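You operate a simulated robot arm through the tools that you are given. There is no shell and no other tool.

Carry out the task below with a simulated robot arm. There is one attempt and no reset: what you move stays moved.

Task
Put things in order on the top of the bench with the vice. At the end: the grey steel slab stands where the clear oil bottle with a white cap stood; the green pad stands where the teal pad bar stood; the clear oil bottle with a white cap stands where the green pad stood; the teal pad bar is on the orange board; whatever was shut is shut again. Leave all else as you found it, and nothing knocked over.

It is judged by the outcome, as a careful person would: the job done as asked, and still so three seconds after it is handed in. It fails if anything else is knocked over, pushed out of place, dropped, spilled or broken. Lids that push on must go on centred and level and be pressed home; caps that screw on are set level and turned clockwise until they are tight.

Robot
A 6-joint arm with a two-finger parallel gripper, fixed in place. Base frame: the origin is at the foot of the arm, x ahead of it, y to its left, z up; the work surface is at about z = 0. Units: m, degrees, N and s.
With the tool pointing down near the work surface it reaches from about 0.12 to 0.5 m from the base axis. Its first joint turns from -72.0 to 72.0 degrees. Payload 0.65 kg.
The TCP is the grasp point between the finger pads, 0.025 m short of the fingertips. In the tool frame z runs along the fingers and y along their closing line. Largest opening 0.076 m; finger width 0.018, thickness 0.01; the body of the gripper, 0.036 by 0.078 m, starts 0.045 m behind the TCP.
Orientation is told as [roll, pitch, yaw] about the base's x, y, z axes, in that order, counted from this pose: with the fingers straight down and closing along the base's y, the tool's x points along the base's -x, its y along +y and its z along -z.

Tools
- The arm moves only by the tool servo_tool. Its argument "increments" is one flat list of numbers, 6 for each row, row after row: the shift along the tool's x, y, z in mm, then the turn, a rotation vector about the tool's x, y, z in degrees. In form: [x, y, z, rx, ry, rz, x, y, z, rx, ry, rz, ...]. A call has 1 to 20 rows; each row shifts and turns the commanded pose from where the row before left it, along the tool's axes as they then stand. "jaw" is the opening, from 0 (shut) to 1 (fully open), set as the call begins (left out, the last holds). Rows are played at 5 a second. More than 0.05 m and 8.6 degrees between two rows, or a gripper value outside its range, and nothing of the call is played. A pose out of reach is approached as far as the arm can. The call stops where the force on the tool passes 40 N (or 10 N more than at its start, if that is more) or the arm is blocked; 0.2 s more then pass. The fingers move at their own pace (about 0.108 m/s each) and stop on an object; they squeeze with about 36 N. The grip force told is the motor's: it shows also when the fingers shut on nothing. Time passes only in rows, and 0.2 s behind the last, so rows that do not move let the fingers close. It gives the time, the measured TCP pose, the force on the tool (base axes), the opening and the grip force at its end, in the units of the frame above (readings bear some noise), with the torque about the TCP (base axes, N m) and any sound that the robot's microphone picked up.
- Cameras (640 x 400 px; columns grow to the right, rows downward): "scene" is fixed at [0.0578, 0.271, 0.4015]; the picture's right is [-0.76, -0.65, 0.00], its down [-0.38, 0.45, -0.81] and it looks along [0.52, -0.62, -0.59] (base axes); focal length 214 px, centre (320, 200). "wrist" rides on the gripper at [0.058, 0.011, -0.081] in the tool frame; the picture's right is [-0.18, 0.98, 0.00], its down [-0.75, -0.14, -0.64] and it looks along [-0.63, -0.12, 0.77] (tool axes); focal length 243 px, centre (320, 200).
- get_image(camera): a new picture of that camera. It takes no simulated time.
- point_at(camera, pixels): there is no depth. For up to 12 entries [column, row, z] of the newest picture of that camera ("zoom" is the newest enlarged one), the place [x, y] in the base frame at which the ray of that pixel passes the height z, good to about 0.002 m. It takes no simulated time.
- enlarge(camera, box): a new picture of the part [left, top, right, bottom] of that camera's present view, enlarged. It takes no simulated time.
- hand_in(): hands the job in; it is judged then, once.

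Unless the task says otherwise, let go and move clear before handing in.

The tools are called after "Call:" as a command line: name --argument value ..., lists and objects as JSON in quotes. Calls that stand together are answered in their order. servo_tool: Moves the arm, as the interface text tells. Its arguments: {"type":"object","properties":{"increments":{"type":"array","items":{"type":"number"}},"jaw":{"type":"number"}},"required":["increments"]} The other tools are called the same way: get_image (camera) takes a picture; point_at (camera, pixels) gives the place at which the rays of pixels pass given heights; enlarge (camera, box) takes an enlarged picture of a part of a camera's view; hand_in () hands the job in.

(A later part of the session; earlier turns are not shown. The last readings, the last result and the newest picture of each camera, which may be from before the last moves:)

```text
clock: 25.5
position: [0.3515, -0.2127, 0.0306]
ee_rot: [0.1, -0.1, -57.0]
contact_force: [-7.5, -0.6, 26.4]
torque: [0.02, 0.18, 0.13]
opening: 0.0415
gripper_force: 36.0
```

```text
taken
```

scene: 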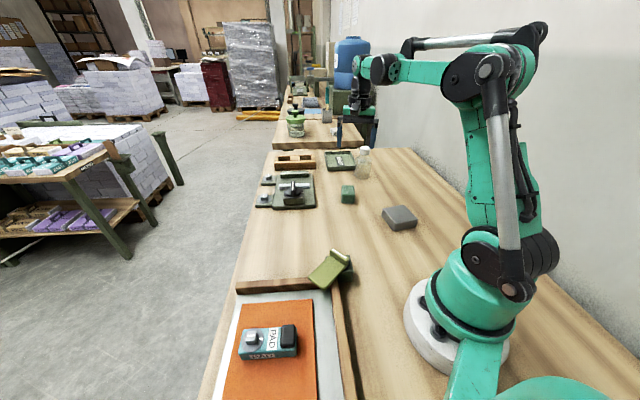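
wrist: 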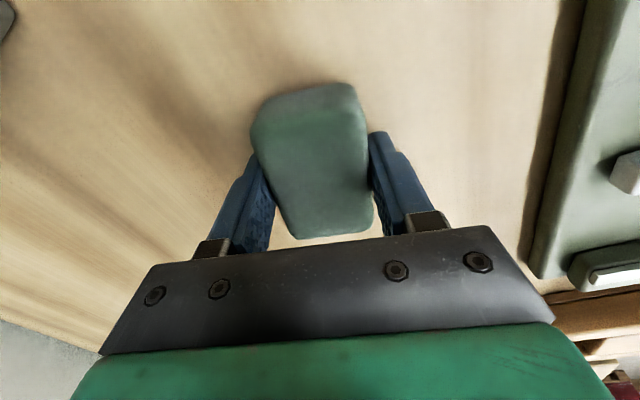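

Gripped at 41.5 mm, but there's 26 N upward on the tool, so it's pressing on the bench. I'll lift gently 3 mm and look at the forces.

Call:
servo_tool --increments '[0, 0, -1, 0, 0, 0, 0, 0, -2, 0, 0, 0, 0, 0, 0, 0, 0, 0]' --jaw 0

Call:
get_image --camera "wrist"

Call:
enlarge --camera "scene" --box '[316, 160, 380, 210]'

```text
clock: 26.3
position: [0.3513, -0.2124, 0.0335]
ee_rot: [0.1, 0.0, -57.0]
contact_force: [0.4, -0.1, -0.4]
torque: [-0.03, -0.01, 0.02]
opening: 0.0414
gripper_force: 35.6
```

```text
taken
```

wrist: 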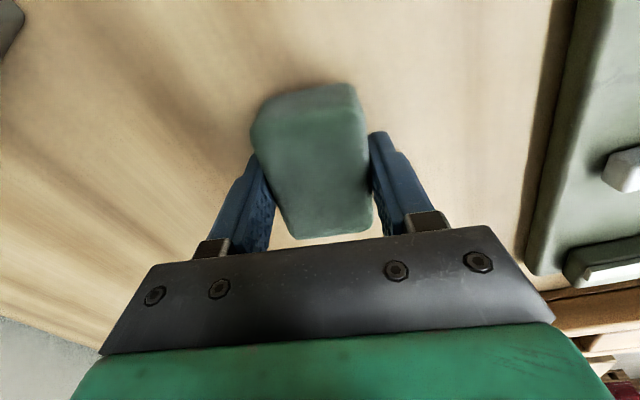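

```text
8.00 times, centred on (348, 185) of scene
```

zoom: 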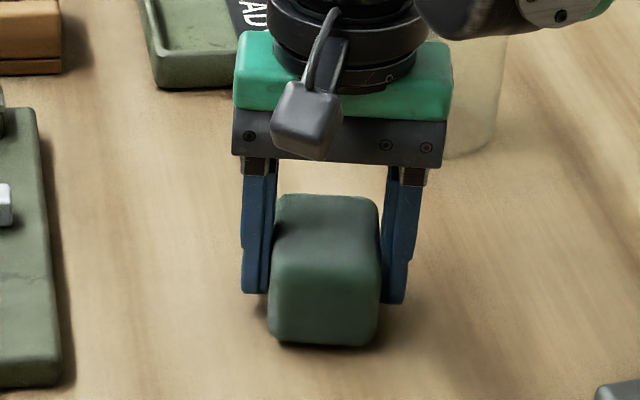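

The pad is held cleanly 3 mm up (force near its small weight). I'll lift it to z≈0.17 and check the scene.

Call:
servo_tool --increments '[0, 0, -5, 0, 0, 0, 0, 0, -20, 0, 0, 0, 0, 0, -40, 0, 0, 0, 0, 0, -40, 0, 0, 0, 0, 0, -35, 0, 0, 0]' --jaw 0

Call:
servo_tool --increments '[29.5, 22.5, 0, 0, 0, 0, 29.5, 22.5, 0, 0, 0, 0, 29.5, 22.5, 0, 0, 0, 0, 29.5, 22.5, 0, 0, 0, 0, 29.5, 22.5, 0, 0, 0, 0, 29.5, 22.5, 0, 0, 0, 0, 29.5, 22.5, 0, 0, 0, 0, 29.5, 22.5, 0, 0, 0, 0]' --jaw 0

Call:
servo_tool --increments '[0, 0, 0, 0, 0, -8.45, 0, 0, 0, 0, 0, -8.45, 0, 0, 0, 0, 0, -8.45, 0, 0, 0, 0, 0, -8.45, 0, 0, 0, 0, 0, -8.45, 0, 0, 0, 0, 0, -8.45, 0, 0, 0, 0, 0, -8.45, 0, 0, 0, 0, 0, -8.45, 0, 0, 0, 0, 0, -8.45, 0, 0, 0, 0, 0, -8.45, 0, 0, 0, 0, 0, -8.45, 0, 0, 0, 0, 0, -8.45, 0, 0, 0, 0, 0, 0]' --jaw 0

Call:
get_image --camera "wrist"

Call:
get_image --camera "scene"

```text
clock: 27.5
position: [0.3527, -0.2124, 0.1749]
ee_rot: [0.1, 0.0, -56.9]
contact_force: [-0.9, -0.3, -0.4]
torque: [0.01, -0.01, 0.02]
opening: 0.0415
gripper_force: 35.9
```

```text
clock: 29.3
position: [0.3744, 0.0834, 0.1722]
ee_rot: [0.1, 0.0, -56.9]
contact_force: [1.0, 0.4, -0.3]
torque: [0.0, -0.01, 0.0]
opening: 0.0413
gripper_force: 36.1
```

```text
clock: 32.1
position: [0.3748, 0.0846, 0.1753]
ee_rot: [-0.1, 0.1, 44.5]
contact_force: [-0.5, -0.3, -0.8]
torque: [-0.02, 0.01, 0.03]
opening: 0.0413
gripper_force: 35.8
```

```text
taken
```

wrist: 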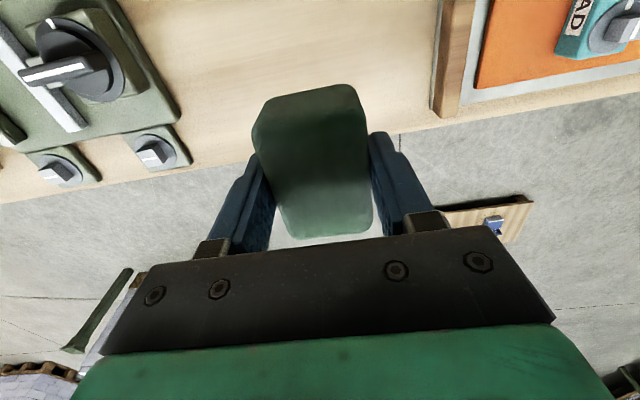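

```text
taken
```

scene: 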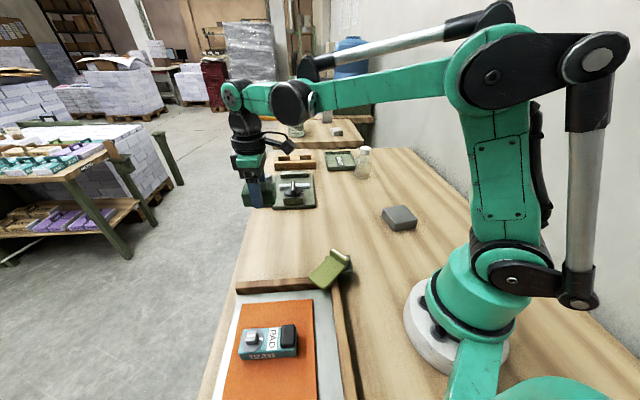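

The pad is held at the teal bar's old place (TCP 0.375,0.084), aligned at 44.5°. I'll descend to about 8 mm above the bench.

Call:
servo_tool --increments '[0, 0, 40, 0, 0, 0, 0, 0, 40, 0, 0, 0, 0, 0, 30, 0, 0, 0, 0, 0, 20, 0, 0, 0, 0, 0, 5, 0, 0, 0, 0, 0, 0, 0, 0, 0]' --jaw 0

Call:
enlarge --camera "scene" --box '[220, 190, 316, 270]'

```text
clock: 33.5
position: [0.3735, 0.0833, 0.0403]
ee_rot: [0.0, 0.0, 44.5]
contact_force: [0.7, 0.5, -0.7]
torque: [-0.01, -0.01, -0.03]
opening: 0.0413
gripper_force: 35.7
```

```text
5.00 times, centred on (268, 230) of scene
```

zoom: 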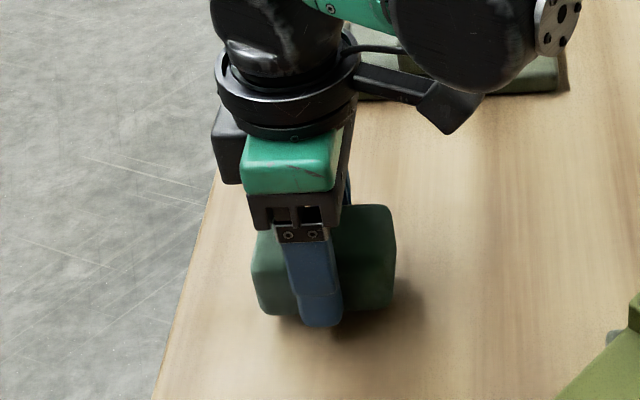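

It's about 9 mm above contact. I'll lower in 1 mm rows, 7 of them, watching the force.

Call:
servo_tool --increments '[0, 0, 1.5, 0, 0, 0, 0, 0, 1.5, 0, 0, 0, 0, 0, 1.5, 0, 0, 0, 0, 0, 1, 0, 0, 0, 0, 0, 1, 0, 0, 0, 0, 0, 0, 0, 0, 0]' --jaw 0

```text
clock: 34.9
position: [0.3736, 0.0828, 0.0334]
ee_rot: [0.0, 0.0, 44.4]
contact_force: [0.5, 0.2, -0.6]
torque: [0.0, -0.05, 0.0]
opening: 0.0412
gripper_force: 35.9
```

Call:
servo_tool --increments '[0, 0, 0.7, 0, 0, 0, 0, 0, 0.7, 0, 0, 0, 0, 0, 0, 0, 0, 0]' --jaw 0

```text
clock: 35.7
position: [0.3748, 0.0831, 0.0319]
ee_rot: [-0.1, 0.0, 44.4]
contact_force: [0.2, -0.8, -1.0]
torque: [-0.02, -0.05, 0.05]
opening: 0.0412
gripper_force: 35.7
```

No contact yet at z 0.0319 (force -1.0 N). I'll step down another 0.5 mm at a time.

Call:
servo_tool --increments '[0, 0, 0.5, 0, 0, 0, 0, 0, 0.4, 0, 0, 0, 0, 0, 0, 0, 0, 0]' --jaw 0

```text
clock: 36.4
position: [0.375, 0.0843, 0.0301]
ee_rot: [0.0, -0.1, 44.4]
contact_force: [-1.4, 0.6, 17.3]
torque: [0.07, -0.01, 0.01]
opening: 0.0411
gripper_force: 35.9
stopped in row 3: the force on the tool passed its limit at 43 N (the readings are from after the stop); the commanded pose is now the measured one
```

Contact reached (17 N). I'll ease up 0.3 mm and then open the jaws.

Call:
servo_tool --increments '[0, 0, -0.3, 0, 0, 0, 0, 0, 0, 0, 0, 0]' --jaw 0

```text
clock: 37.0
position: [0.3748, 0.084, 0.0302]
ee_rot: [0.0, -0.1, 44.5]
contact_force: [0.6, 4.3, 19.4]
torque: [0.11, 0.03, 0.04]
opening: 0.0412
gripper_force: 35.6
```

Call:
servo_tool --increments '[0, 0, -0.3, 0, 0, 0, 0, 0, 0, 0, 0, 0]' --jaw 0

```text
clock: 37.6
position: [0.3739, 0.0834, 0.0302]
ee_rot: [0.0, 0.0, 44.4]
contact_force: [0.1, -0.1, 1.6]
torque: [0.08, -0.05, -0.02]
opening: 0.041
gripper_force: 35.8
```

The press is down to 1.6 N, so the pad just rests on the bench. I'll open and then rise.

Call:
servo_tool --increments '[0, 0, 0, 0, 0, 0, 0, 0, 0, 0, 0, 0, 0, 0, 0, 0, 0, 0]' --jaw 1

Call:
servo_tool --increments '[0, 0, -5, 0, 0, 0, 0, 0, -20, 0, 0, 0, 0, 0, -40, 0, 0, 0, 0, 0, -40, 0, 0, 0, 0, 0, -40, 0, 0, 0, 0, 0, -25, 0, 0, 0]' --jaw 1

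Call:
get_image --camera "scene"

Call:
enlarge --camera "scene" --box '[236, 220, 300, 260]'

Call:
get_image --camera "wrist"

```text
clock: 38.4
position: [0.3741, 0.0838, 0.0304]
ee_rot: [0.0, 0.0, 44.4]
contact_force: [-0.9, -0.1, 0.0]
torque: [0.03, 0.0, -0.05]
opening: 0.0762
gripper_force: 0.0
```

```text
clock: 39.8
position: [0.3724, 0.0868, 0.201]
ee_rot: [0.0, 0.0, 44.4]
contact_force: [-0.2, 0.2, -0.3]
torque: [0.0, 0.02, 0.01]
opening: 0.0758
gripper_force: 0.1
```

```text
taken
```

scene: 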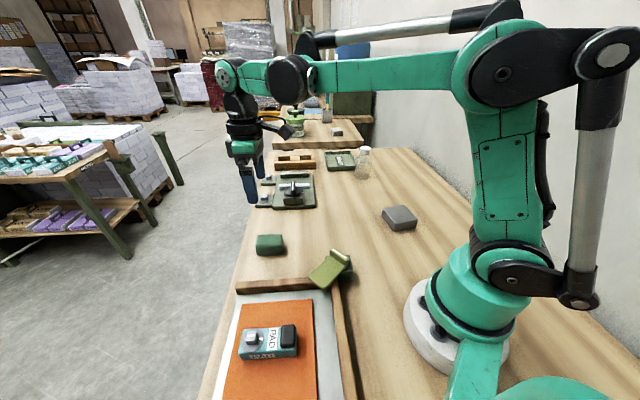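

```text
10.00 times, centred on (268, 240) of scene
```

zoom: 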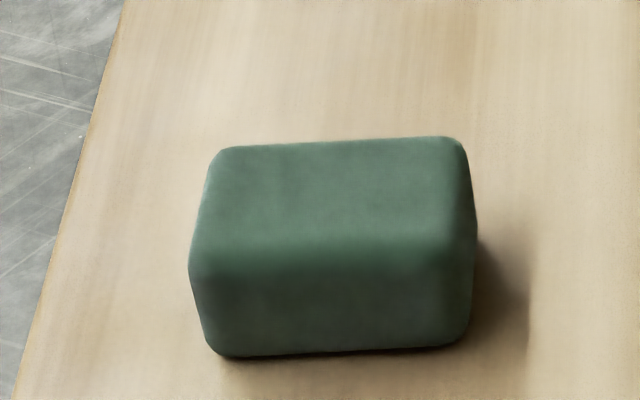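

```text
taken
```

wrist: 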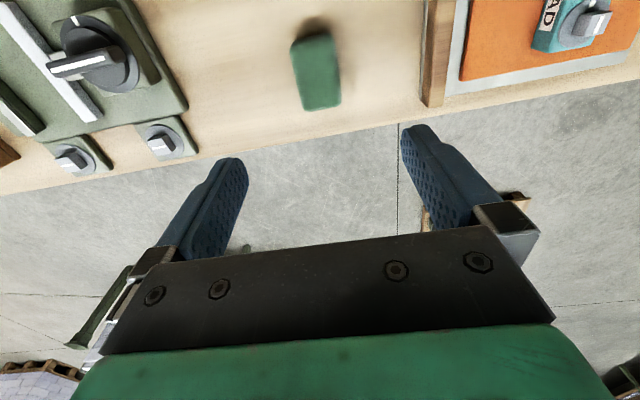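

The pad stands flat at the teal bar's old spot (268,245). Next, the bottle: I'll zoom on it with the scene camera.

Call:
enlarge --camera "scene" --box '[325, 138, 405, 188]'

```text
8.00 times, centred on (365, 163) of scene
```

zoom: 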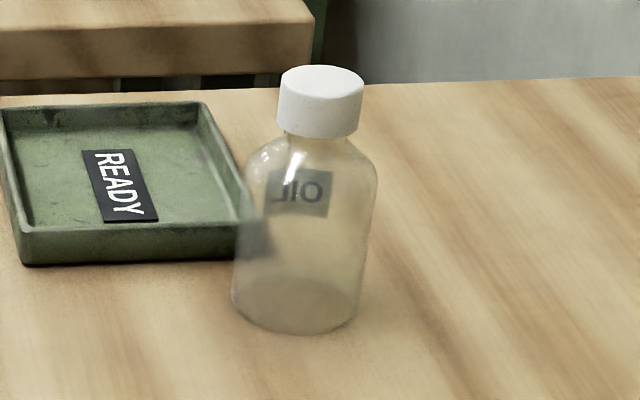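

The bottle's base ellipse spans about (232,297)–(357,303) with front at (297,334); the cap top is centred near (323,80). I'll project these.

Call:
point_at --camera "zoom" --pixels '[[232, 297, 0], [357, 303, 0], [297, 334, 0], [295, 305, 0], [323, 80, 0.08], [323, 80, 0.09], [323, 80, 0.1], [323, 80, 0.11], [281, 80, 0.1], [365, 85, 0.1], [5, 125, 0.02], [243, 250, 0.0]]'

```text
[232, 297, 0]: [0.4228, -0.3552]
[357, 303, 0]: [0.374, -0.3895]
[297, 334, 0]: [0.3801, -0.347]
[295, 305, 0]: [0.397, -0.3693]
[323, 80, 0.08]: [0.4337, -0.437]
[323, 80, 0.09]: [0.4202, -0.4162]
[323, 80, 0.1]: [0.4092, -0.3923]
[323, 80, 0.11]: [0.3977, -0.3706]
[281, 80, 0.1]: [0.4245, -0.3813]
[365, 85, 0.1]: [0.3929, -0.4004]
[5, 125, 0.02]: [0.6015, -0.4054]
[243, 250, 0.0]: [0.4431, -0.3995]
```

The bottle is ~60 mm in diameter, ~110 mm tall, centred near (0.395,-0.372): 0.543 m from the base, so it needs an outward-tilted tool. I'll project the tray's edges and then go for a closer wrist view.

Call:
point_at --camera "zoom" --pixels '[[28, 265, 0], [240, 258, 0], [262, 258, 0], [270, 240, 0.02], [205, 102, 0.02], [5, 108, 0.02], [20, 225, 0.02], [245, 222, 0.02], [375, 165, 0.07], [247, 165, 0.07], [363, 130, 0.088], [278, 130, 0.088]]'

Call:
servo_tool --increments '[20, -40, 0, 0, 0, 0, 20, -40, 0, 0, 0, 0, 20, -40, 0, 0, 0, 0, 20, -40, 0, 0, 0, 0, 20, -40, 0, 0, 0, 0, 20, -40, 0, 0, 0, 0, 20, -40, 0, 0, 0, 0]' --jaw 1

```text
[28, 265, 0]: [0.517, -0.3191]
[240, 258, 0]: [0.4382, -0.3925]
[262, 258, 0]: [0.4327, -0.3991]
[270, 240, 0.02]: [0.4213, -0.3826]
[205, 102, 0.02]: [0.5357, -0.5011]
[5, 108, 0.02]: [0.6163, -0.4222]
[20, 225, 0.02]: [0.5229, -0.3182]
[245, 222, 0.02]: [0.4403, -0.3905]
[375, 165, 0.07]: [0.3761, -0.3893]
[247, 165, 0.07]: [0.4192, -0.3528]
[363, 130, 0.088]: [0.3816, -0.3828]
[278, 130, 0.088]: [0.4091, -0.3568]
```

```text
clock: 41.4
position: [0.4306, -0.1898, 0.1859]
ee_rot: [0.0, 0.0, 44.4]
contact_force: [0.7, -0.8, 0.1]
torque: [0.0, -0.01, -0.02]
opening: 0.0761
gripper_force: 0.1
out of reach, approached as far as the arm can: row 6, 7
```

The tool-down pose ran out of reach at radius 0.47, so the outward tilt is confirmed necessary. I'll pull back inward and yaw toward the bottle.

Call:
servo_tool --increments '[32, 13.8, 0, 0, 0, 0, 32, 13.8, 0, 0, 0, 0, 32, 13.8, 0, 0, 0, 0, 32, 13.8, 0, 0, 0, 0, 0, 0, 0, 0, 0, 8, 0, 0, 0, 0, 0, 8, 0, 0, 0, 0, 0, 8, 0, 0, 0, 0, 0, 8, 0, 0, 0, 0, 0, 8, 0, 0, 0, 0, 0, 8, 0, 0, 0, 0, 0, 8, 0, 0, 0, 0, 0, 8, 0, 0, 0, 0, 0, 8, 0, 0, 0, 0, 0, 8, 0, 0, 0, 0, 0, 7.7]' --jaw 1

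Call:
get_image --camera "wrist"

Call:
get_image --camera "scene"

```text
clock: 44.6
position: [0.3023, -0.239, 0.1861]
ee_rot: [0.0, 0.1, -43.4]
contact_force: [-0.1, -0.8, 0.3]
torque: [-0.01, 0.0, -0.01]
opening: 0.0763
gripper_force: 0.1
```

```text
taken
```

wrist: 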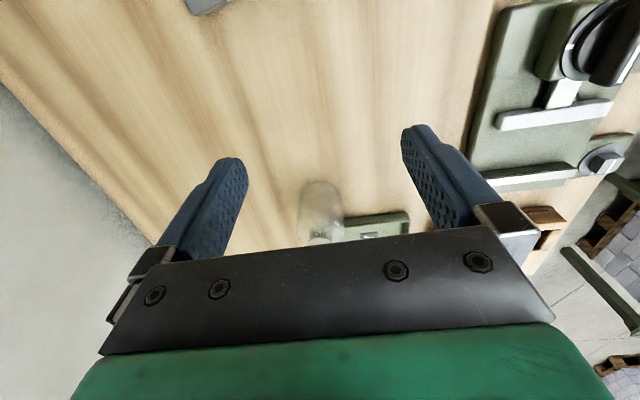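

```text
taken
```

scene: 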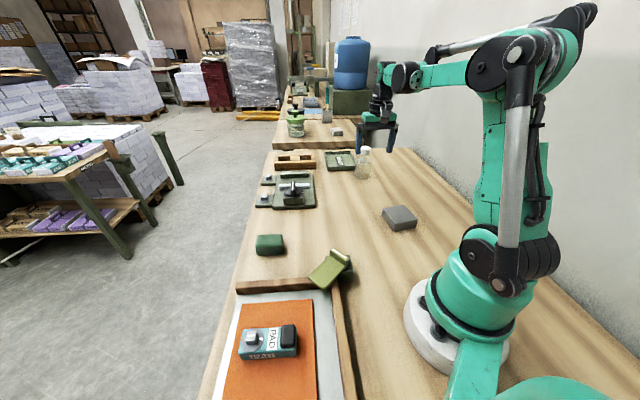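

The bottle's base edge is visible at about (320,183) in the wrist view. I'll zoom and project it.

Call:
enlarge --camera "wrist" --box '[270, 165, 366, 245]'

Call:
enlarge --camera "wrist" --box '[260, 170, 388, 250]'

```text
5.00 times, centred on (318, 205) of wrist
```

zoom: 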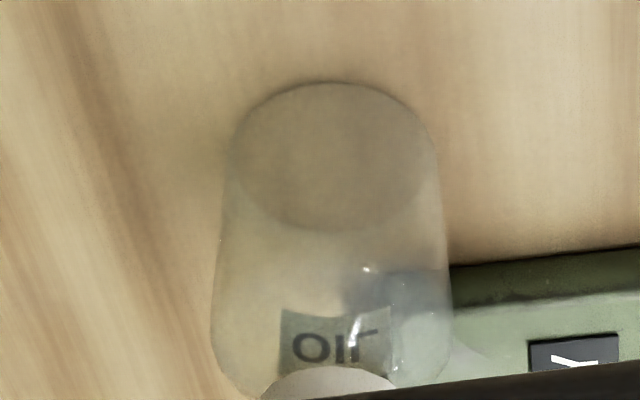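

```text
5.00 times, centred on (324, 210) of wrist
```

zoom: 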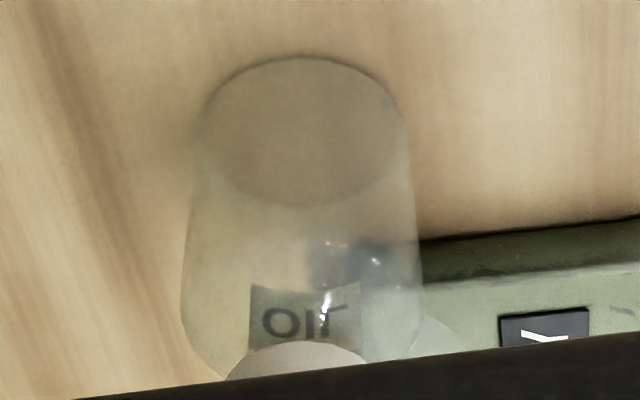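

The base ellipse is fully visible through the glass: top (303,56), bottom (303,207), left (199,130), right (404,128). I'll project these at z=0.

Call:
point_at --camera "zoom" --pixels '[[303, 56, 0], [303, 207, 0], [199, 130, 0], [404, 128, 0], [302, 130, 0], [180, 290, 0.07], [424, 285, 0.07], [420, 260, 0.0], [425, 242, 0.02], [640, 216, 0.02]]'

```text
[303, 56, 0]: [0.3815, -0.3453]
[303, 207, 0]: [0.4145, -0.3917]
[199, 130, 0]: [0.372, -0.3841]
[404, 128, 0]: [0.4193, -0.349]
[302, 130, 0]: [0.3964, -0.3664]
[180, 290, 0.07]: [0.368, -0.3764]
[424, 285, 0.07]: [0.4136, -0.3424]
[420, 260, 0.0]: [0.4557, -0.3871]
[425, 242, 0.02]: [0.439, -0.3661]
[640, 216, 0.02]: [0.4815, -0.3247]
```

The bottle stands at about (0.396,-0.3695), 58 mm across, shoulder at z≈0.07, cap 0.088–0.11. I'll tilt the tool outward by 45° (about tool -y) here in free air and check that it works.

Call:
servo_tool --increments '[0, 0, 0, 0, -7.5, 0, 0, 0, 0, 0, -7.5, 0, 0, 0, 0, 0, -7.5, 0, 0, 0, 0, 0, -7.5, 0, 0, 0, 0, 0, -7.5, 0, 0, 0, 0, 0, -7.5, 0, 0, 0, 0, 0, 0, 0]' --jaw 1

Call:
get_image --camera "wrist"

Call:
get_image --camera "scene"

```text
clock: 46.2
position: [0.3029, -0.2392, 0.1872]
ee_rot: [-0.1, -45.1, -43.2]
contact_force: [-0.8, 0.1, -0.1]
torque: [-0.02, -0.01, -0.02]
opening: 0.076
gripper_force: 0.0
```

```text
taken
```

wrist: 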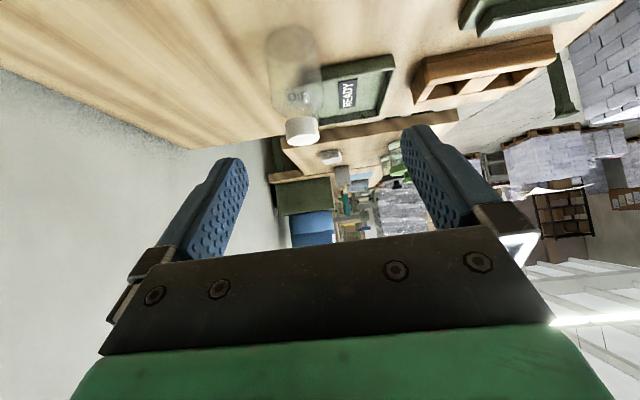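

```text
taken
```

scene: 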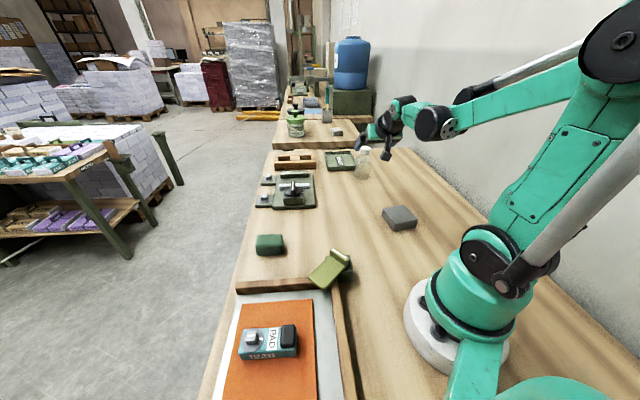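

The tilt works (pitch -45.1) and the bottle is visible at (297,90). I'll shift laterally 30 mm, outward 56 mm, and down 80 mm, staying ~0.1 m inside of the bottle.

Call:
servo_tool --increments '[0, -15.1, 0, 0, 0, 0, 0, -15.1, 0, 0, 0, 0, -19.8, 0, 19.8, 0, 0, 0, -19.8, 0, 19.8, 0, 0, 0, 18.8, 0, 18.8, 0, 0, 0, 18.8, 0, 18.8, 0, 0, 0, 18.8, 0, 18.8, 0, 0, 0, 0, 0, 0, 0, 0, 0]' --jaw 1

Call:
get_image --camera "wrist"

Call:
enlarge --camera "scene" --box '[290, 110, 450, 210]'

```text
clock: 48.0
position: [0.3241, -0.2993, 0.1079]
ee_rot: [0.1, -45.1, -43.4]
contact_force: [-0.3, -0.2, 0.4]
torque: [0.01, 0.03, -0.02]
opening: 0.0761
gripper_force: 0.1
```

```text
taken
```

wrist: 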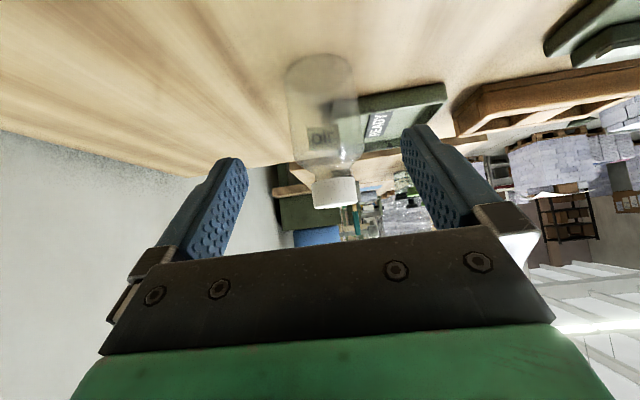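

```text
4.00 times, centred on (370, 160) of scene
```

zoom: 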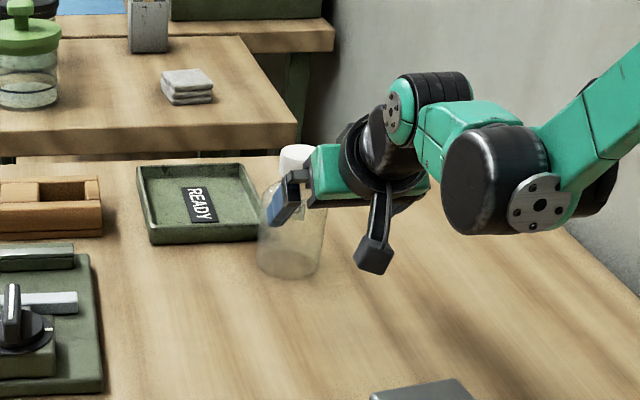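

The bottle is centred between the fingers in the view, base at about (320,70). I'll project the base edges again at z=0 to refine its centre.

Call:
enlarge --camera "wrist" --box '[256, 40, 384, 120]'

```text
5.00 times, centred on (320, 80) of wrist
```

zoom: 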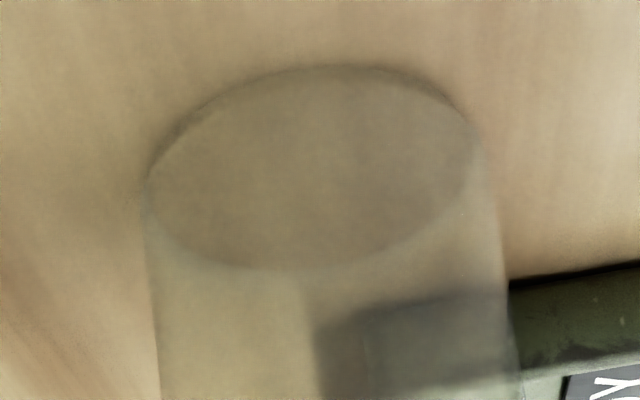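

Call:
point_at --camera "zoom" --pixels '[[335, 65, 0], [290, 270, 0], [145, 190, 0], [480, 145, 0], [312, 165, 0], [510, 282, 0], [640, 260, 0], [320, 330, 0.0]]'

```text
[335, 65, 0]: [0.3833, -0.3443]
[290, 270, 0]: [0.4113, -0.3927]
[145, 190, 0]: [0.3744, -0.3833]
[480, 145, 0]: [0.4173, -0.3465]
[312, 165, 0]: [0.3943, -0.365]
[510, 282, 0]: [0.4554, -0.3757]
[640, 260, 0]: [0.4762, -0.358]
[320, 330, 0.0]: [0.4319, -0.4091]
```

The bottle centre refines to about (0.396,-0.368), within 1 mm laterally of the tool plane. I'll descend 58 mm to z≈0.05 while still 0.1 m short of it.

Call:
servo_tool --increments '[14, 0, 14, 0, 0, 0, 14, 0, 14, 0, 0, 0, 13, 0, 13, 0, 0, 0, 0, 0, 0, 0, 0, 0]' --jaw 1

Call:
get_image --camera "wrist"

Call:
enlarge --camera "scene" --box '[290, 110, 450, 210]'

```text
clock: 49.0
position: [0.3238, -0.2992, 0.0493]
ee_rot: [0.1, -45.0, -43.2]
contact_force: [0.0, 0.4, -0.2]
torque: [0.01, 0.0, -0.04]
opening: 0.076
gripper_force: 0.1
```

```text
taken
```

wrist: 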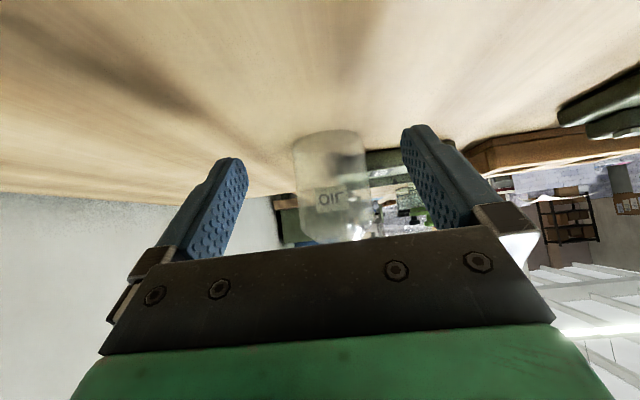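

```text
4.00 times, centred on (370, 160) of scene
```

zoom: 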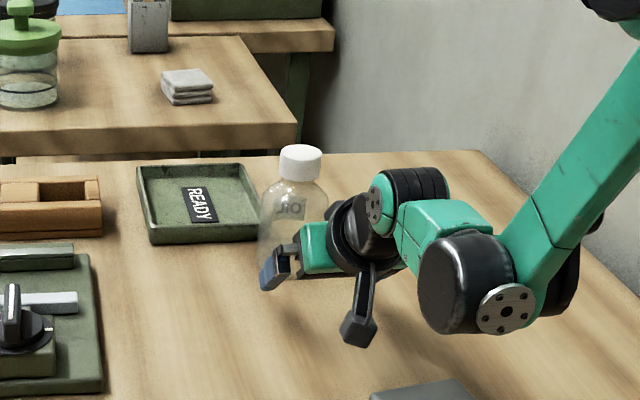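

Clear. The bottle (330,185) is centred between the fingers. I'll advance outward 60 mm horizontally and look again.

Call:
servo_tool --increments '[-14.14, 0, 14.14, 0, 0, 0, -14.14, 0, 14.14, 0, 0, 0, -14.14, 0, 14.14, 0, 0, 0, 0, 0, 0, 0, 0, 0]' --jaw 1

Call:
get_image --camera "wrist"

Call:
enlarge --camera "scene" --box '[310, 130, 438, 210]'

```text
clock: 50.0
position: [0.3659, -0.3391, 0.0478]
ee_rot: [0.0, -45.0, -43.3]
contact_force: [-0.5, 0.4, -0.2]
torque: [-0.01, 0.02, 0.02]
opening: 0.076
gripper_force: 0.1
```

```text
taken
```

wrist: 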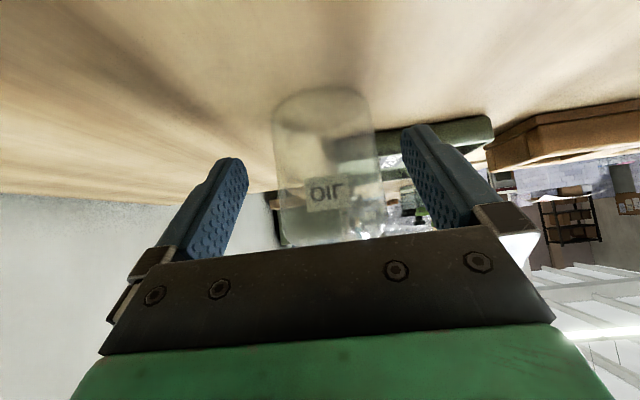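

```text
5.00 times, centred on (374, 170) of scene
```

zoom: 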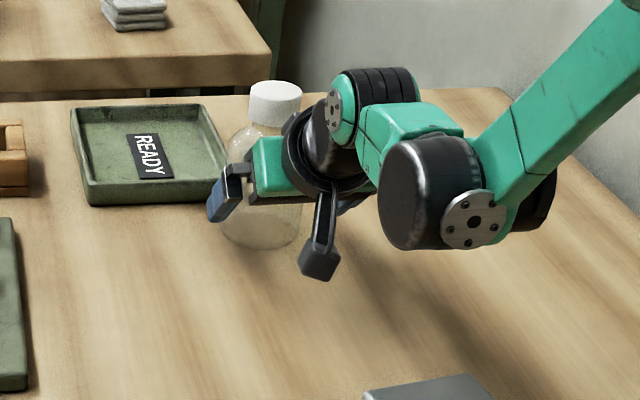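

Radial distance left to the bottle axis is about 42 mm, and the bottle is laterally centred (327 vs expected 328). To keep the palm off the cap I'll stop ~6 mm short of the axis: advance 36 mm.

Call:
servo_tool --increments '[-8.49, 0, 8.49, 0, 0, 0, -8.49, 0, 8.49, 0, 0, 0, -8.49, 0, 8.49, 0, 0, 0, 0, 0, 0, 0, 0, 0]' --jaw 1

Call:
get_image --camera "wrist"

Call:
enlarge --camera "scene" --box '[310, 130, 438, 210]'

```text
clock: 51.0
position: [0.3923, -0.3643, 0.0487]
ee_rot: [0.0, -44.9, -43.3]
contact_force: [-0.5, 0.3, -0.6]
torque: [0.0, 0.02, 0.0]
opening: 0.0757
gripper_force: 0.0
```

```text
taken
```

wrist: 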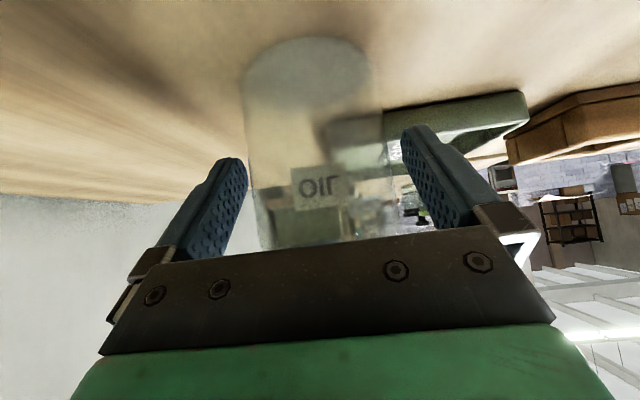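

```text
5.00 times, centred on (374, 170) of scene
```

zoom: 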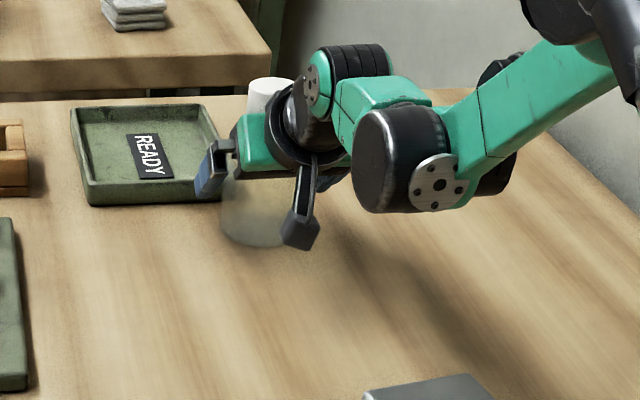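

The TCP is at radial 0.535 with the bottle between the fingers and no contact force. I'll close the jaws on the body.

Call:
servo_tool --increments '[0, 0, 0, 0, 0, 0, 0, 0, 0, 0, 0, 0, 0, 0, 0, 0, 0, 0, 0, 0, 0, 0, 0, 0]' --jaw 0

Call:
get_image --camera "wrist"

Call:
enlarge --camera "scene" --box '[310, 130, 438, 210]'

```text
clock: 52.0
position: [0.3931, -0.3642, 0.0484]
ee_rot: [0.0, -45.1, -43.2]
contact_force: [0.1, 0.1, 0.2]
torque: [0.02, 0.03, -0.01]
opening: 0.0575
gripper_force: 35.9
```

```text
taken
```

wrist: 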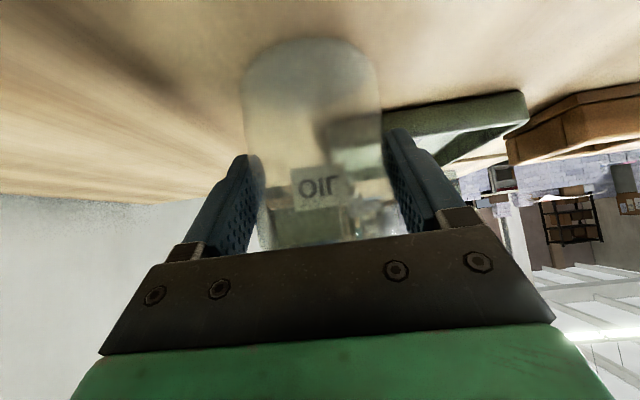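

```text
5.00 times, centred on (374, 170) of scene
```

zoom: 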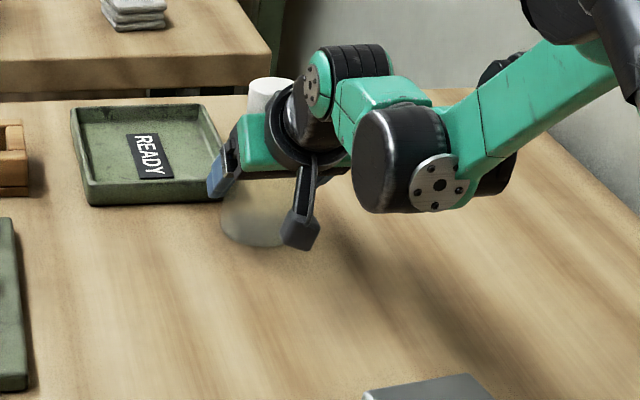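

Gripped at 57.5 mm with full force and no side load. I'll lift 4 mm, then check.

Call:
servo_tool --increments '[-1.4, 0, -1.4, 0, 0, 0, -1.4, 0, -1.4, 0, 0, 0, 0, 0, 0, 0, 0, 0]' --jaw 0

Call:
enlarge --camera "scene" --box '[310, 130, 438, 210]'

```text
clock: 52.8
position: [0.3927, -0.3642, 0.0531]
ee_rot: [0.0, -45.0, -43.4]
contact_force: [-0.1, -0.2, -0.6]
torque: [-0.01, -0.01, -0.02]
opening: 0.0574
gripper_force: 35.9
```

```text
5.00 times, centred on (374, 170) of scene
```

zoom: 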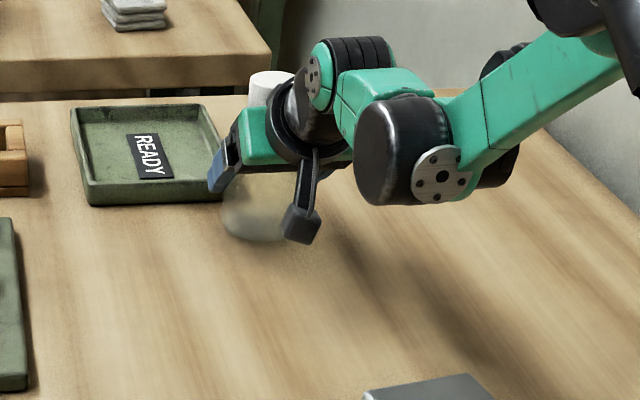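

The bottle lifted freely (very light). I'll raise it another 50 mm and pull inward 120 mm at constant tilt.

Call:
servo_tool --increments '[-11.8, 0, -11.8, 0, 0, 0, -11.8, 0, -11.8, 0, 0, 0, -11.8, 0, -11.8, 0, 0, 0, 14.14, 0, -14.14, 0, 0, 0, 14.14, 0, -14.14, 0, 0, 0, 14.14, 0, -14.14, 0, 0, 0, 14.14, 0, -14.14, 0, 0, 0, 14.14, 0, -14.14, 0, 0, 0, 14.14, 0, -14.14, 0, 0, 0, 0, 0, 0, 0, 0, 0]' --jaw 0

Call:
get_image --camera "scene"

Call:
enlarge --camera "scene" --box '[310, 110, 470, 230]'

Call:
get_image --camera "wrist"

```text
clock: 55.0
position: [0.3024, -0.2825, 0.101]
ee_rot: [0.1, -45.1, -43.3]
contact_force: [0.4, 0.1, -0.5]
torque: [0.0, 0.0, -0.04]
opening: 0.0576
gripper_force: 35.9
```

```text
taken
```

scene: 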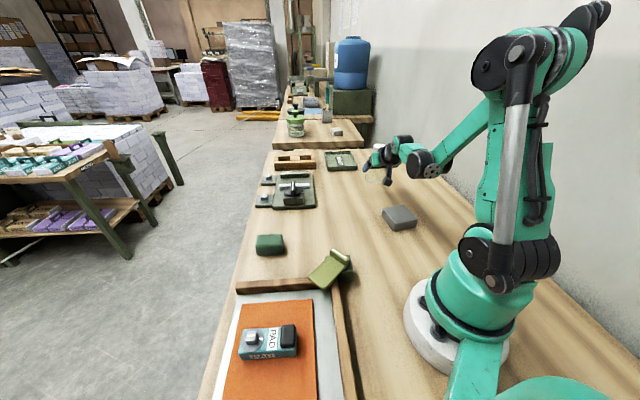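

```text
3.33 times, centred on (390, 170) of scene
```

zoom: 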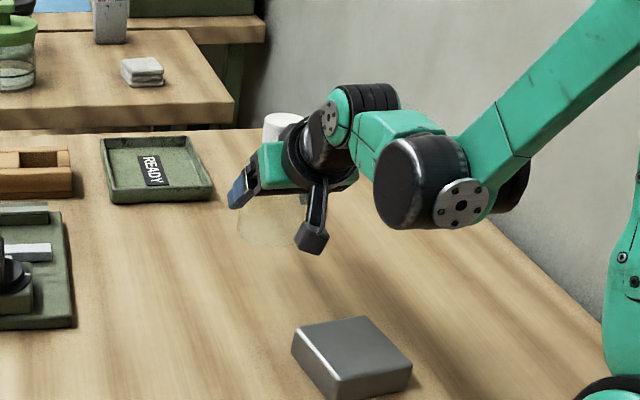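

```text
taken
```

wrist: 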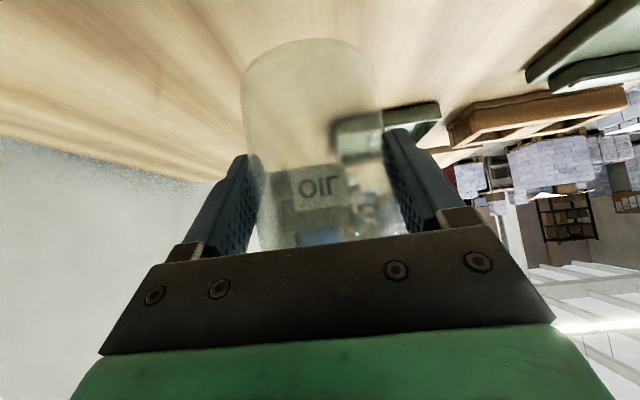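

The bottle is held upright at z +52 mm. I'll yaw +12.4° about the vertical and shift 85 mm in tool +y toward the pad's old spot.

Call:
servo_tool --increments '[0, 0, 0, -4.385, 0, -4.385, 0, 0, 0, -4.385, 0, -4.385, 0, 21, 0, 0, 0, 0, 0, 21, 0, 0, 0, 0, 0, 21, 0, 0, 0, 0, 0, 21, 0, 0, 0, 0, 0, 0, 0, 0, 0, 0]' --jaw 0

Call:
get_image --camera "wrist"

Call:
enlarge --camera "scene" --box '[310, 130, 438, 230]'

```text
clock: 56.6
position: [0.3482, -0.21, 0.0997]
ee_rot: [0.0, -45.0, -30.9]
contact_force: [-0.1, -0.4, -0.7]
torque: [0.03, -0.02, -0.02]
opening: 0.0574
gripper_force: 35.8
```

```text
taken
```

wrist: 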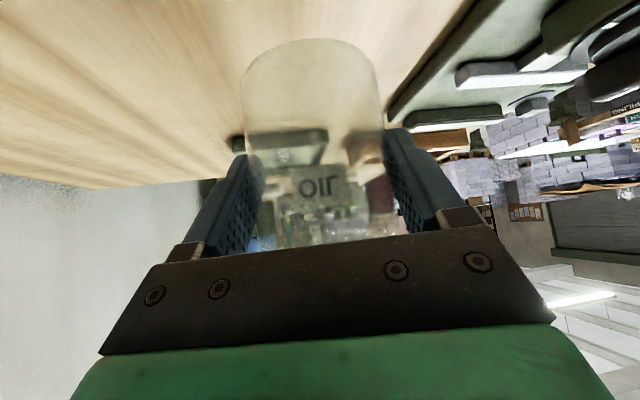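

```text
4.00 times, centred on (374, 180) of scene
```

zoom: 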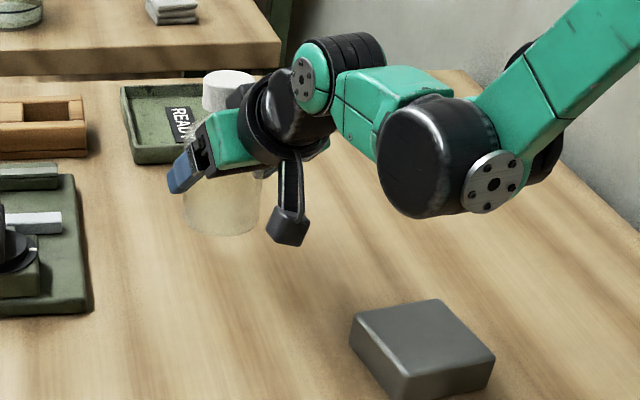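

TCP is within ~1 mm of target over the pad's old spot. I'll check the nearest vice edge before lowering, as the left finger will open toward it.

Call:
point_at --camera "scene" --pixels '[[315, 207, 0.0], [315, 207, 0.015], [313, 175, 0.015], [273, 208, 0.015]]'

Call:
servo_tool --increments '[10.5, 0, 10.5, 0, 0, 0, 10.5, 0, 10.5, 0, 0, 0, 7, 0, 7, 0, 0, 0, 3.5, 0, 3.5, 0, 0, 0, 0, 0, 0, 0, 0, 0]' --jaw 0

Call:
enlarge --camera "scene" --box '[310, 140, 406, 215]'

```text
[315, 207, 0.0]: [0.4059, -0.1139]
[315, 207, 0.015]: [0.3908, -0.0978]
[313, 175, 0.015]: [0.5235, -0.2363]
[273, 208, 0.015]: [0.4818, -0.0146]
```

```text
clock: 57.8
position: [0.3484, -0.2114, 0.0564]
ee_rot: [0.1, -45.0, -30.9]
contact_force: [0.1, 0.2, -0.6]
torque: [-0.01, -0.01, -0.01]
opening: 0.0577
gripper_force: 36.0
```

```text
5.33 times, centred on (358, 178) of scene
```

zoom: 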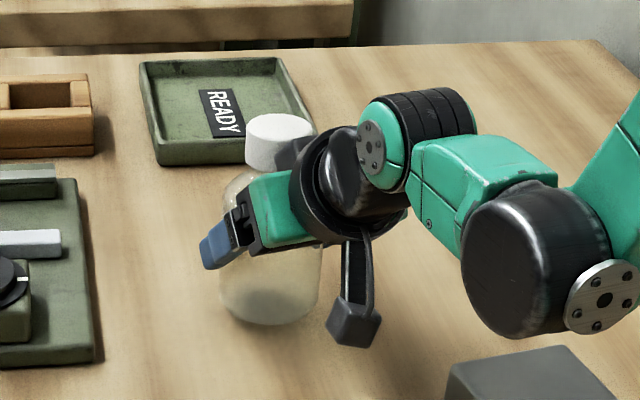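

About 8 mm to go. I'll lower 6 mm in 2 mm rows, then feel for contact.

Call:
servo_tool --increments '[1.41, 0, 1.41, 0, 0, 0, 1.41, 0, 1.41, 0, 0, 0, 1.41, 0, 1.41, 0, 0, 0, 0, 0, 0, 0, 0, 0]' --jaw 0

```text
clock: 58.8
position: [0.3487, -0.2103, 0.0521]
ee_rot: [0.0, -45.0, -30.9]
contact_force: [-0.3, 1.1, -0.6]
torque: [-0.02, 0.05, 0.02]
opening: 0.0576
gripper_force: 36.1
```

Call:
servo_tool --increments '[0.5, 0, 0.5, 0, 0, 0, 0.5, 0, 0.5, 0, 0, 0, 0, 0, 0, 0, 0, 0]' --jaw 0

```text
clock: 59.6
position: [0.3483, -0.2113, 0.0506]
ee_rot: [-0.1, -45.0, -31.0]
contact_force: [-0.4, 0.1, -0.3]
torque: [0.0, 0.01, 0.01]
opening: 0.0575
gripper_force: 36.1
```

No contact yet at z≈0.0506. I'll lower another ~1 mm in small steps.

Call:
servo_tool --increments '[0.4, 0, 0.4, 0, 0, 0, 0.4, 0, 0.4, 0, 0, 0, 0, 0, 0, 0, 0, 0]' --jaw 0

```text
clock: 60.4
position: [0.3485, -0.2111, 0.0498]
ee_rot: [-0.1, -45.0, -30.9]
contact_force: [0.6, -0.1, -0.3]
torque: [0.01, 0.03, 0.02]
opening: 0.0574
gripper_force: 36.5
```

Call:
servo_tool --increments '[0.4, 0, 0.4, 0, 0, 0, 0.4, 0, 0.4, 0, 0, 0, 0, 0, 0, 0, 0, 0]' --jaw 0

```text
clock: 61.2
position: [0.3498, -0.2109, 0.0486]
ee_rot: [-0.1, -45.0, -30.9]
contact_force: [0.7, -0.8, 0.0]
torque: [0.03, 0.05, 0.01]
opening: 0.0577
gripper_force: 36.0
```

Call:
servo_tool --increments '[0.3, 0, 0.3, 0, 0, 0, 0, 0, 0, 0, 0, 0]' --jaw 0

```text
clock: 61.8
position: [0.3477, -0.211, 0.0497]
ee_rot: [0.0, -45.2, -30.8]
contact_force: [0.2, 1.5, 4.9]
torque: [0.0, -0.13, 0.04]
opening: 0.0576
gripper_force: 35.5
```

Contact at +4.9 N: the bottle's base is on the bench. I'll open the jaws.

Call:
servo_tool --increments '[0, 0, 0, 0, 0, 0, 0, 0, 0, 0, 0, 0, 0, 0, 0, 0, 0, 0]' --jaw 1

Call:
get_image --camera "wrist"

Call:
enlarge --camera "scene" --box '[310, 140, 406, 215]'

```text
clock: 62.6
position: [0.3485, -0.2106, 0.0483]
ee_rot: [0.0, -45.0, -31.0]
contact_force: [0.0, 0.0, -0.1]
torque: [0.02, -0.04, 0.01]
opening: 0.0764
gripper_force: 0.0
```

```text
taken
```

wrist: 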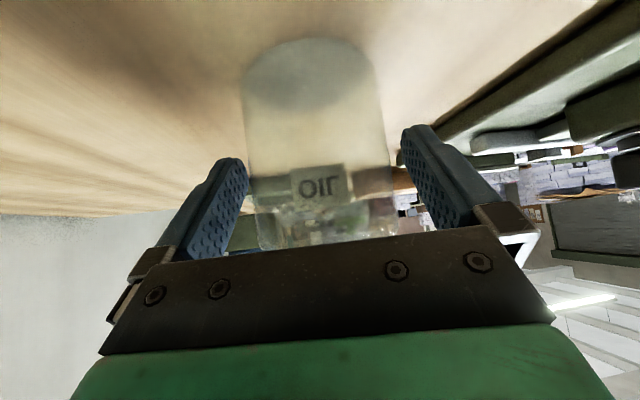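

```text
5.33 times, centred on (358, 178) of scene
```

zoom: 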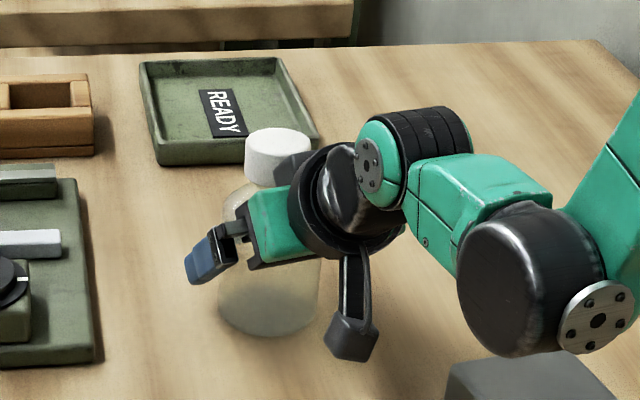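

Jaws open, the bottle stands. I'll retreat along the tool axis (up and inward) by 110 mm.

Call:
servo_tool --increments '[0, 0, -8, 0, 0, 0, 0, 0, -17, 0, 0, 0, 0, 0, -25, 0, 0, 0, 0, 0, -30, 0, 0, 0, 0, 0, -30, 0, 0, 0]' --jaw 1

Call:
get_image --camera "wrist"

Call:
get_image --camera "scene"

Call:
enlarge --camera "scene" --box '[310, 140, 438, 240]'

```text
clock: 63.8
position: [0.2791, -0.1695, 0.1258]
ee_rot: [-0.1, -45.0, -30.9]
contact_force: [0.5, -0.2, -0.1]
torque: [0.01, -0.02, -0.03]
opening: 0.0762
gripper_force: 0.1
```

```text
taken
```

wrist: 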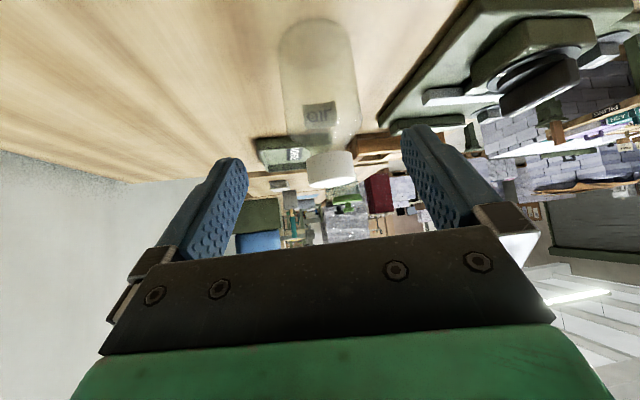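

```text
taken
```

scene: 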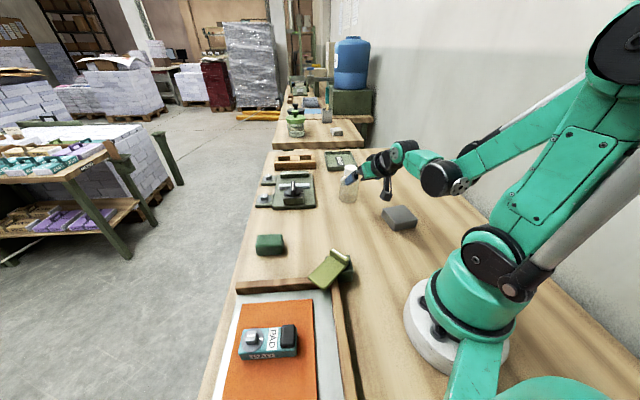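

```text
4.00 times, centred on (374, 190) of scene
```

zoom: 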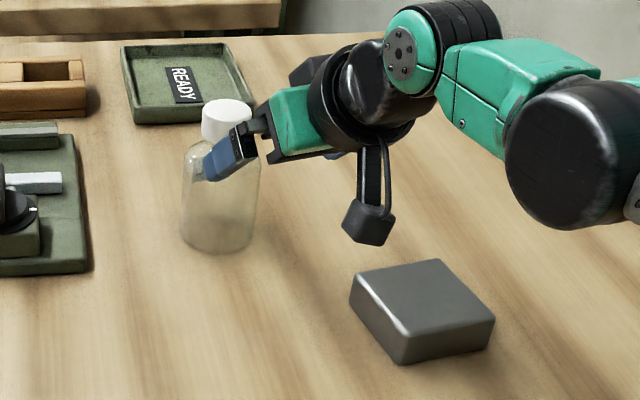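

The bottle stands at the pad's old spot. Now the slab: I'll project its corners from this zoom: top face (350,284), (437,261), (494,318), (402,338); bottom (403,364), (492,344).

Call:
point_at --camera "zoom" --pixels '[[350, 284, 0.02], [437, 261, 0.02], [494, 318, 0.02], [402, 338, 0.02], [350, 284, 0.025], [437, 261, 0.025], [494, 318, 0.025], [402, 338, 0.025], [403, 364, 0], [492, 344, 0], [356, 306, 0]]'

Call:
enlarge --camera "scene" --box '[370, 195, 434, 235]'

```text
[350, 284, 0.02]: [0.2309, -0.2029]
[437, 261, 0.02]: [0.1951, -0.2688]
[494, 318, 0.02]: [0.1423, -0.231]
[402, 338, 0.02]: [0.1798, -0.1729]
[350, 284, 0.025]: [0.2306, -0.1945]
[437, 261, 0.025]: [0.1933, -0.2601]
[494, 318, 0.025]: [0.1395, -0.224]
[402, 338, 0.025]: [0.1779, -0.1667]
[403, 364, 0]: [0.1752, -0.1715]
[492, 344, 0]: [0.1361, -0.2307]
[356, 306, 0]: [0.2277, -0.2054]
```

```text
10.00 times, centred on (402, 215) of scene
```

zoom: 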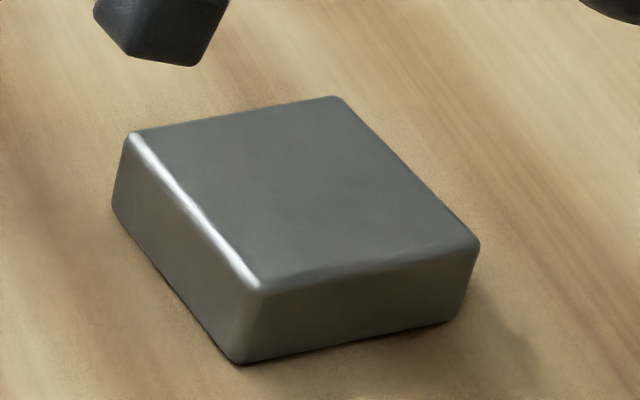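

This clearer zoom shows bottom corners (113,212), (238,363), (455,322) and top corners (130,133), (258,290), (479,245), (338,97).

Call:
point_at --camera "zoom" --pixels '[[113, 212, 0], [238, 363, 0], [455, 322, 0], [130, 133, 0.02], [258, 290, 0.02], [479, 245, 0.02], [338, 97, 0.02], [130, 133, 0.023], [258, 290, 0.023], [479, 245, 0.023], [338, 97, 0.023]]'

```text
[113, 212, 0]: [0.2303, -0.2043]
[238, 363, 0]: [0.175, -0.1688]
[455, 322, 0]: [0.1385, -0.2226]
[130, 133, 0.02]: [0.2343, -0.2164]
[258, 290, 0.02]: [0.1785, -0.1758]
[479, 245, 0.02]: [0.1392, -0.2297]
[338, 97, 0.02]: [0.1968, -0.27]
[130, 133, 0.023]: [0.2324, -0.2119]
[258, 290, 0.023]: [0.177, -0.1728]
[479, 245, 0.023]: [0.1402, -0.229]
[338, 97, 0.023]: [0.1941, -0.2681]
```

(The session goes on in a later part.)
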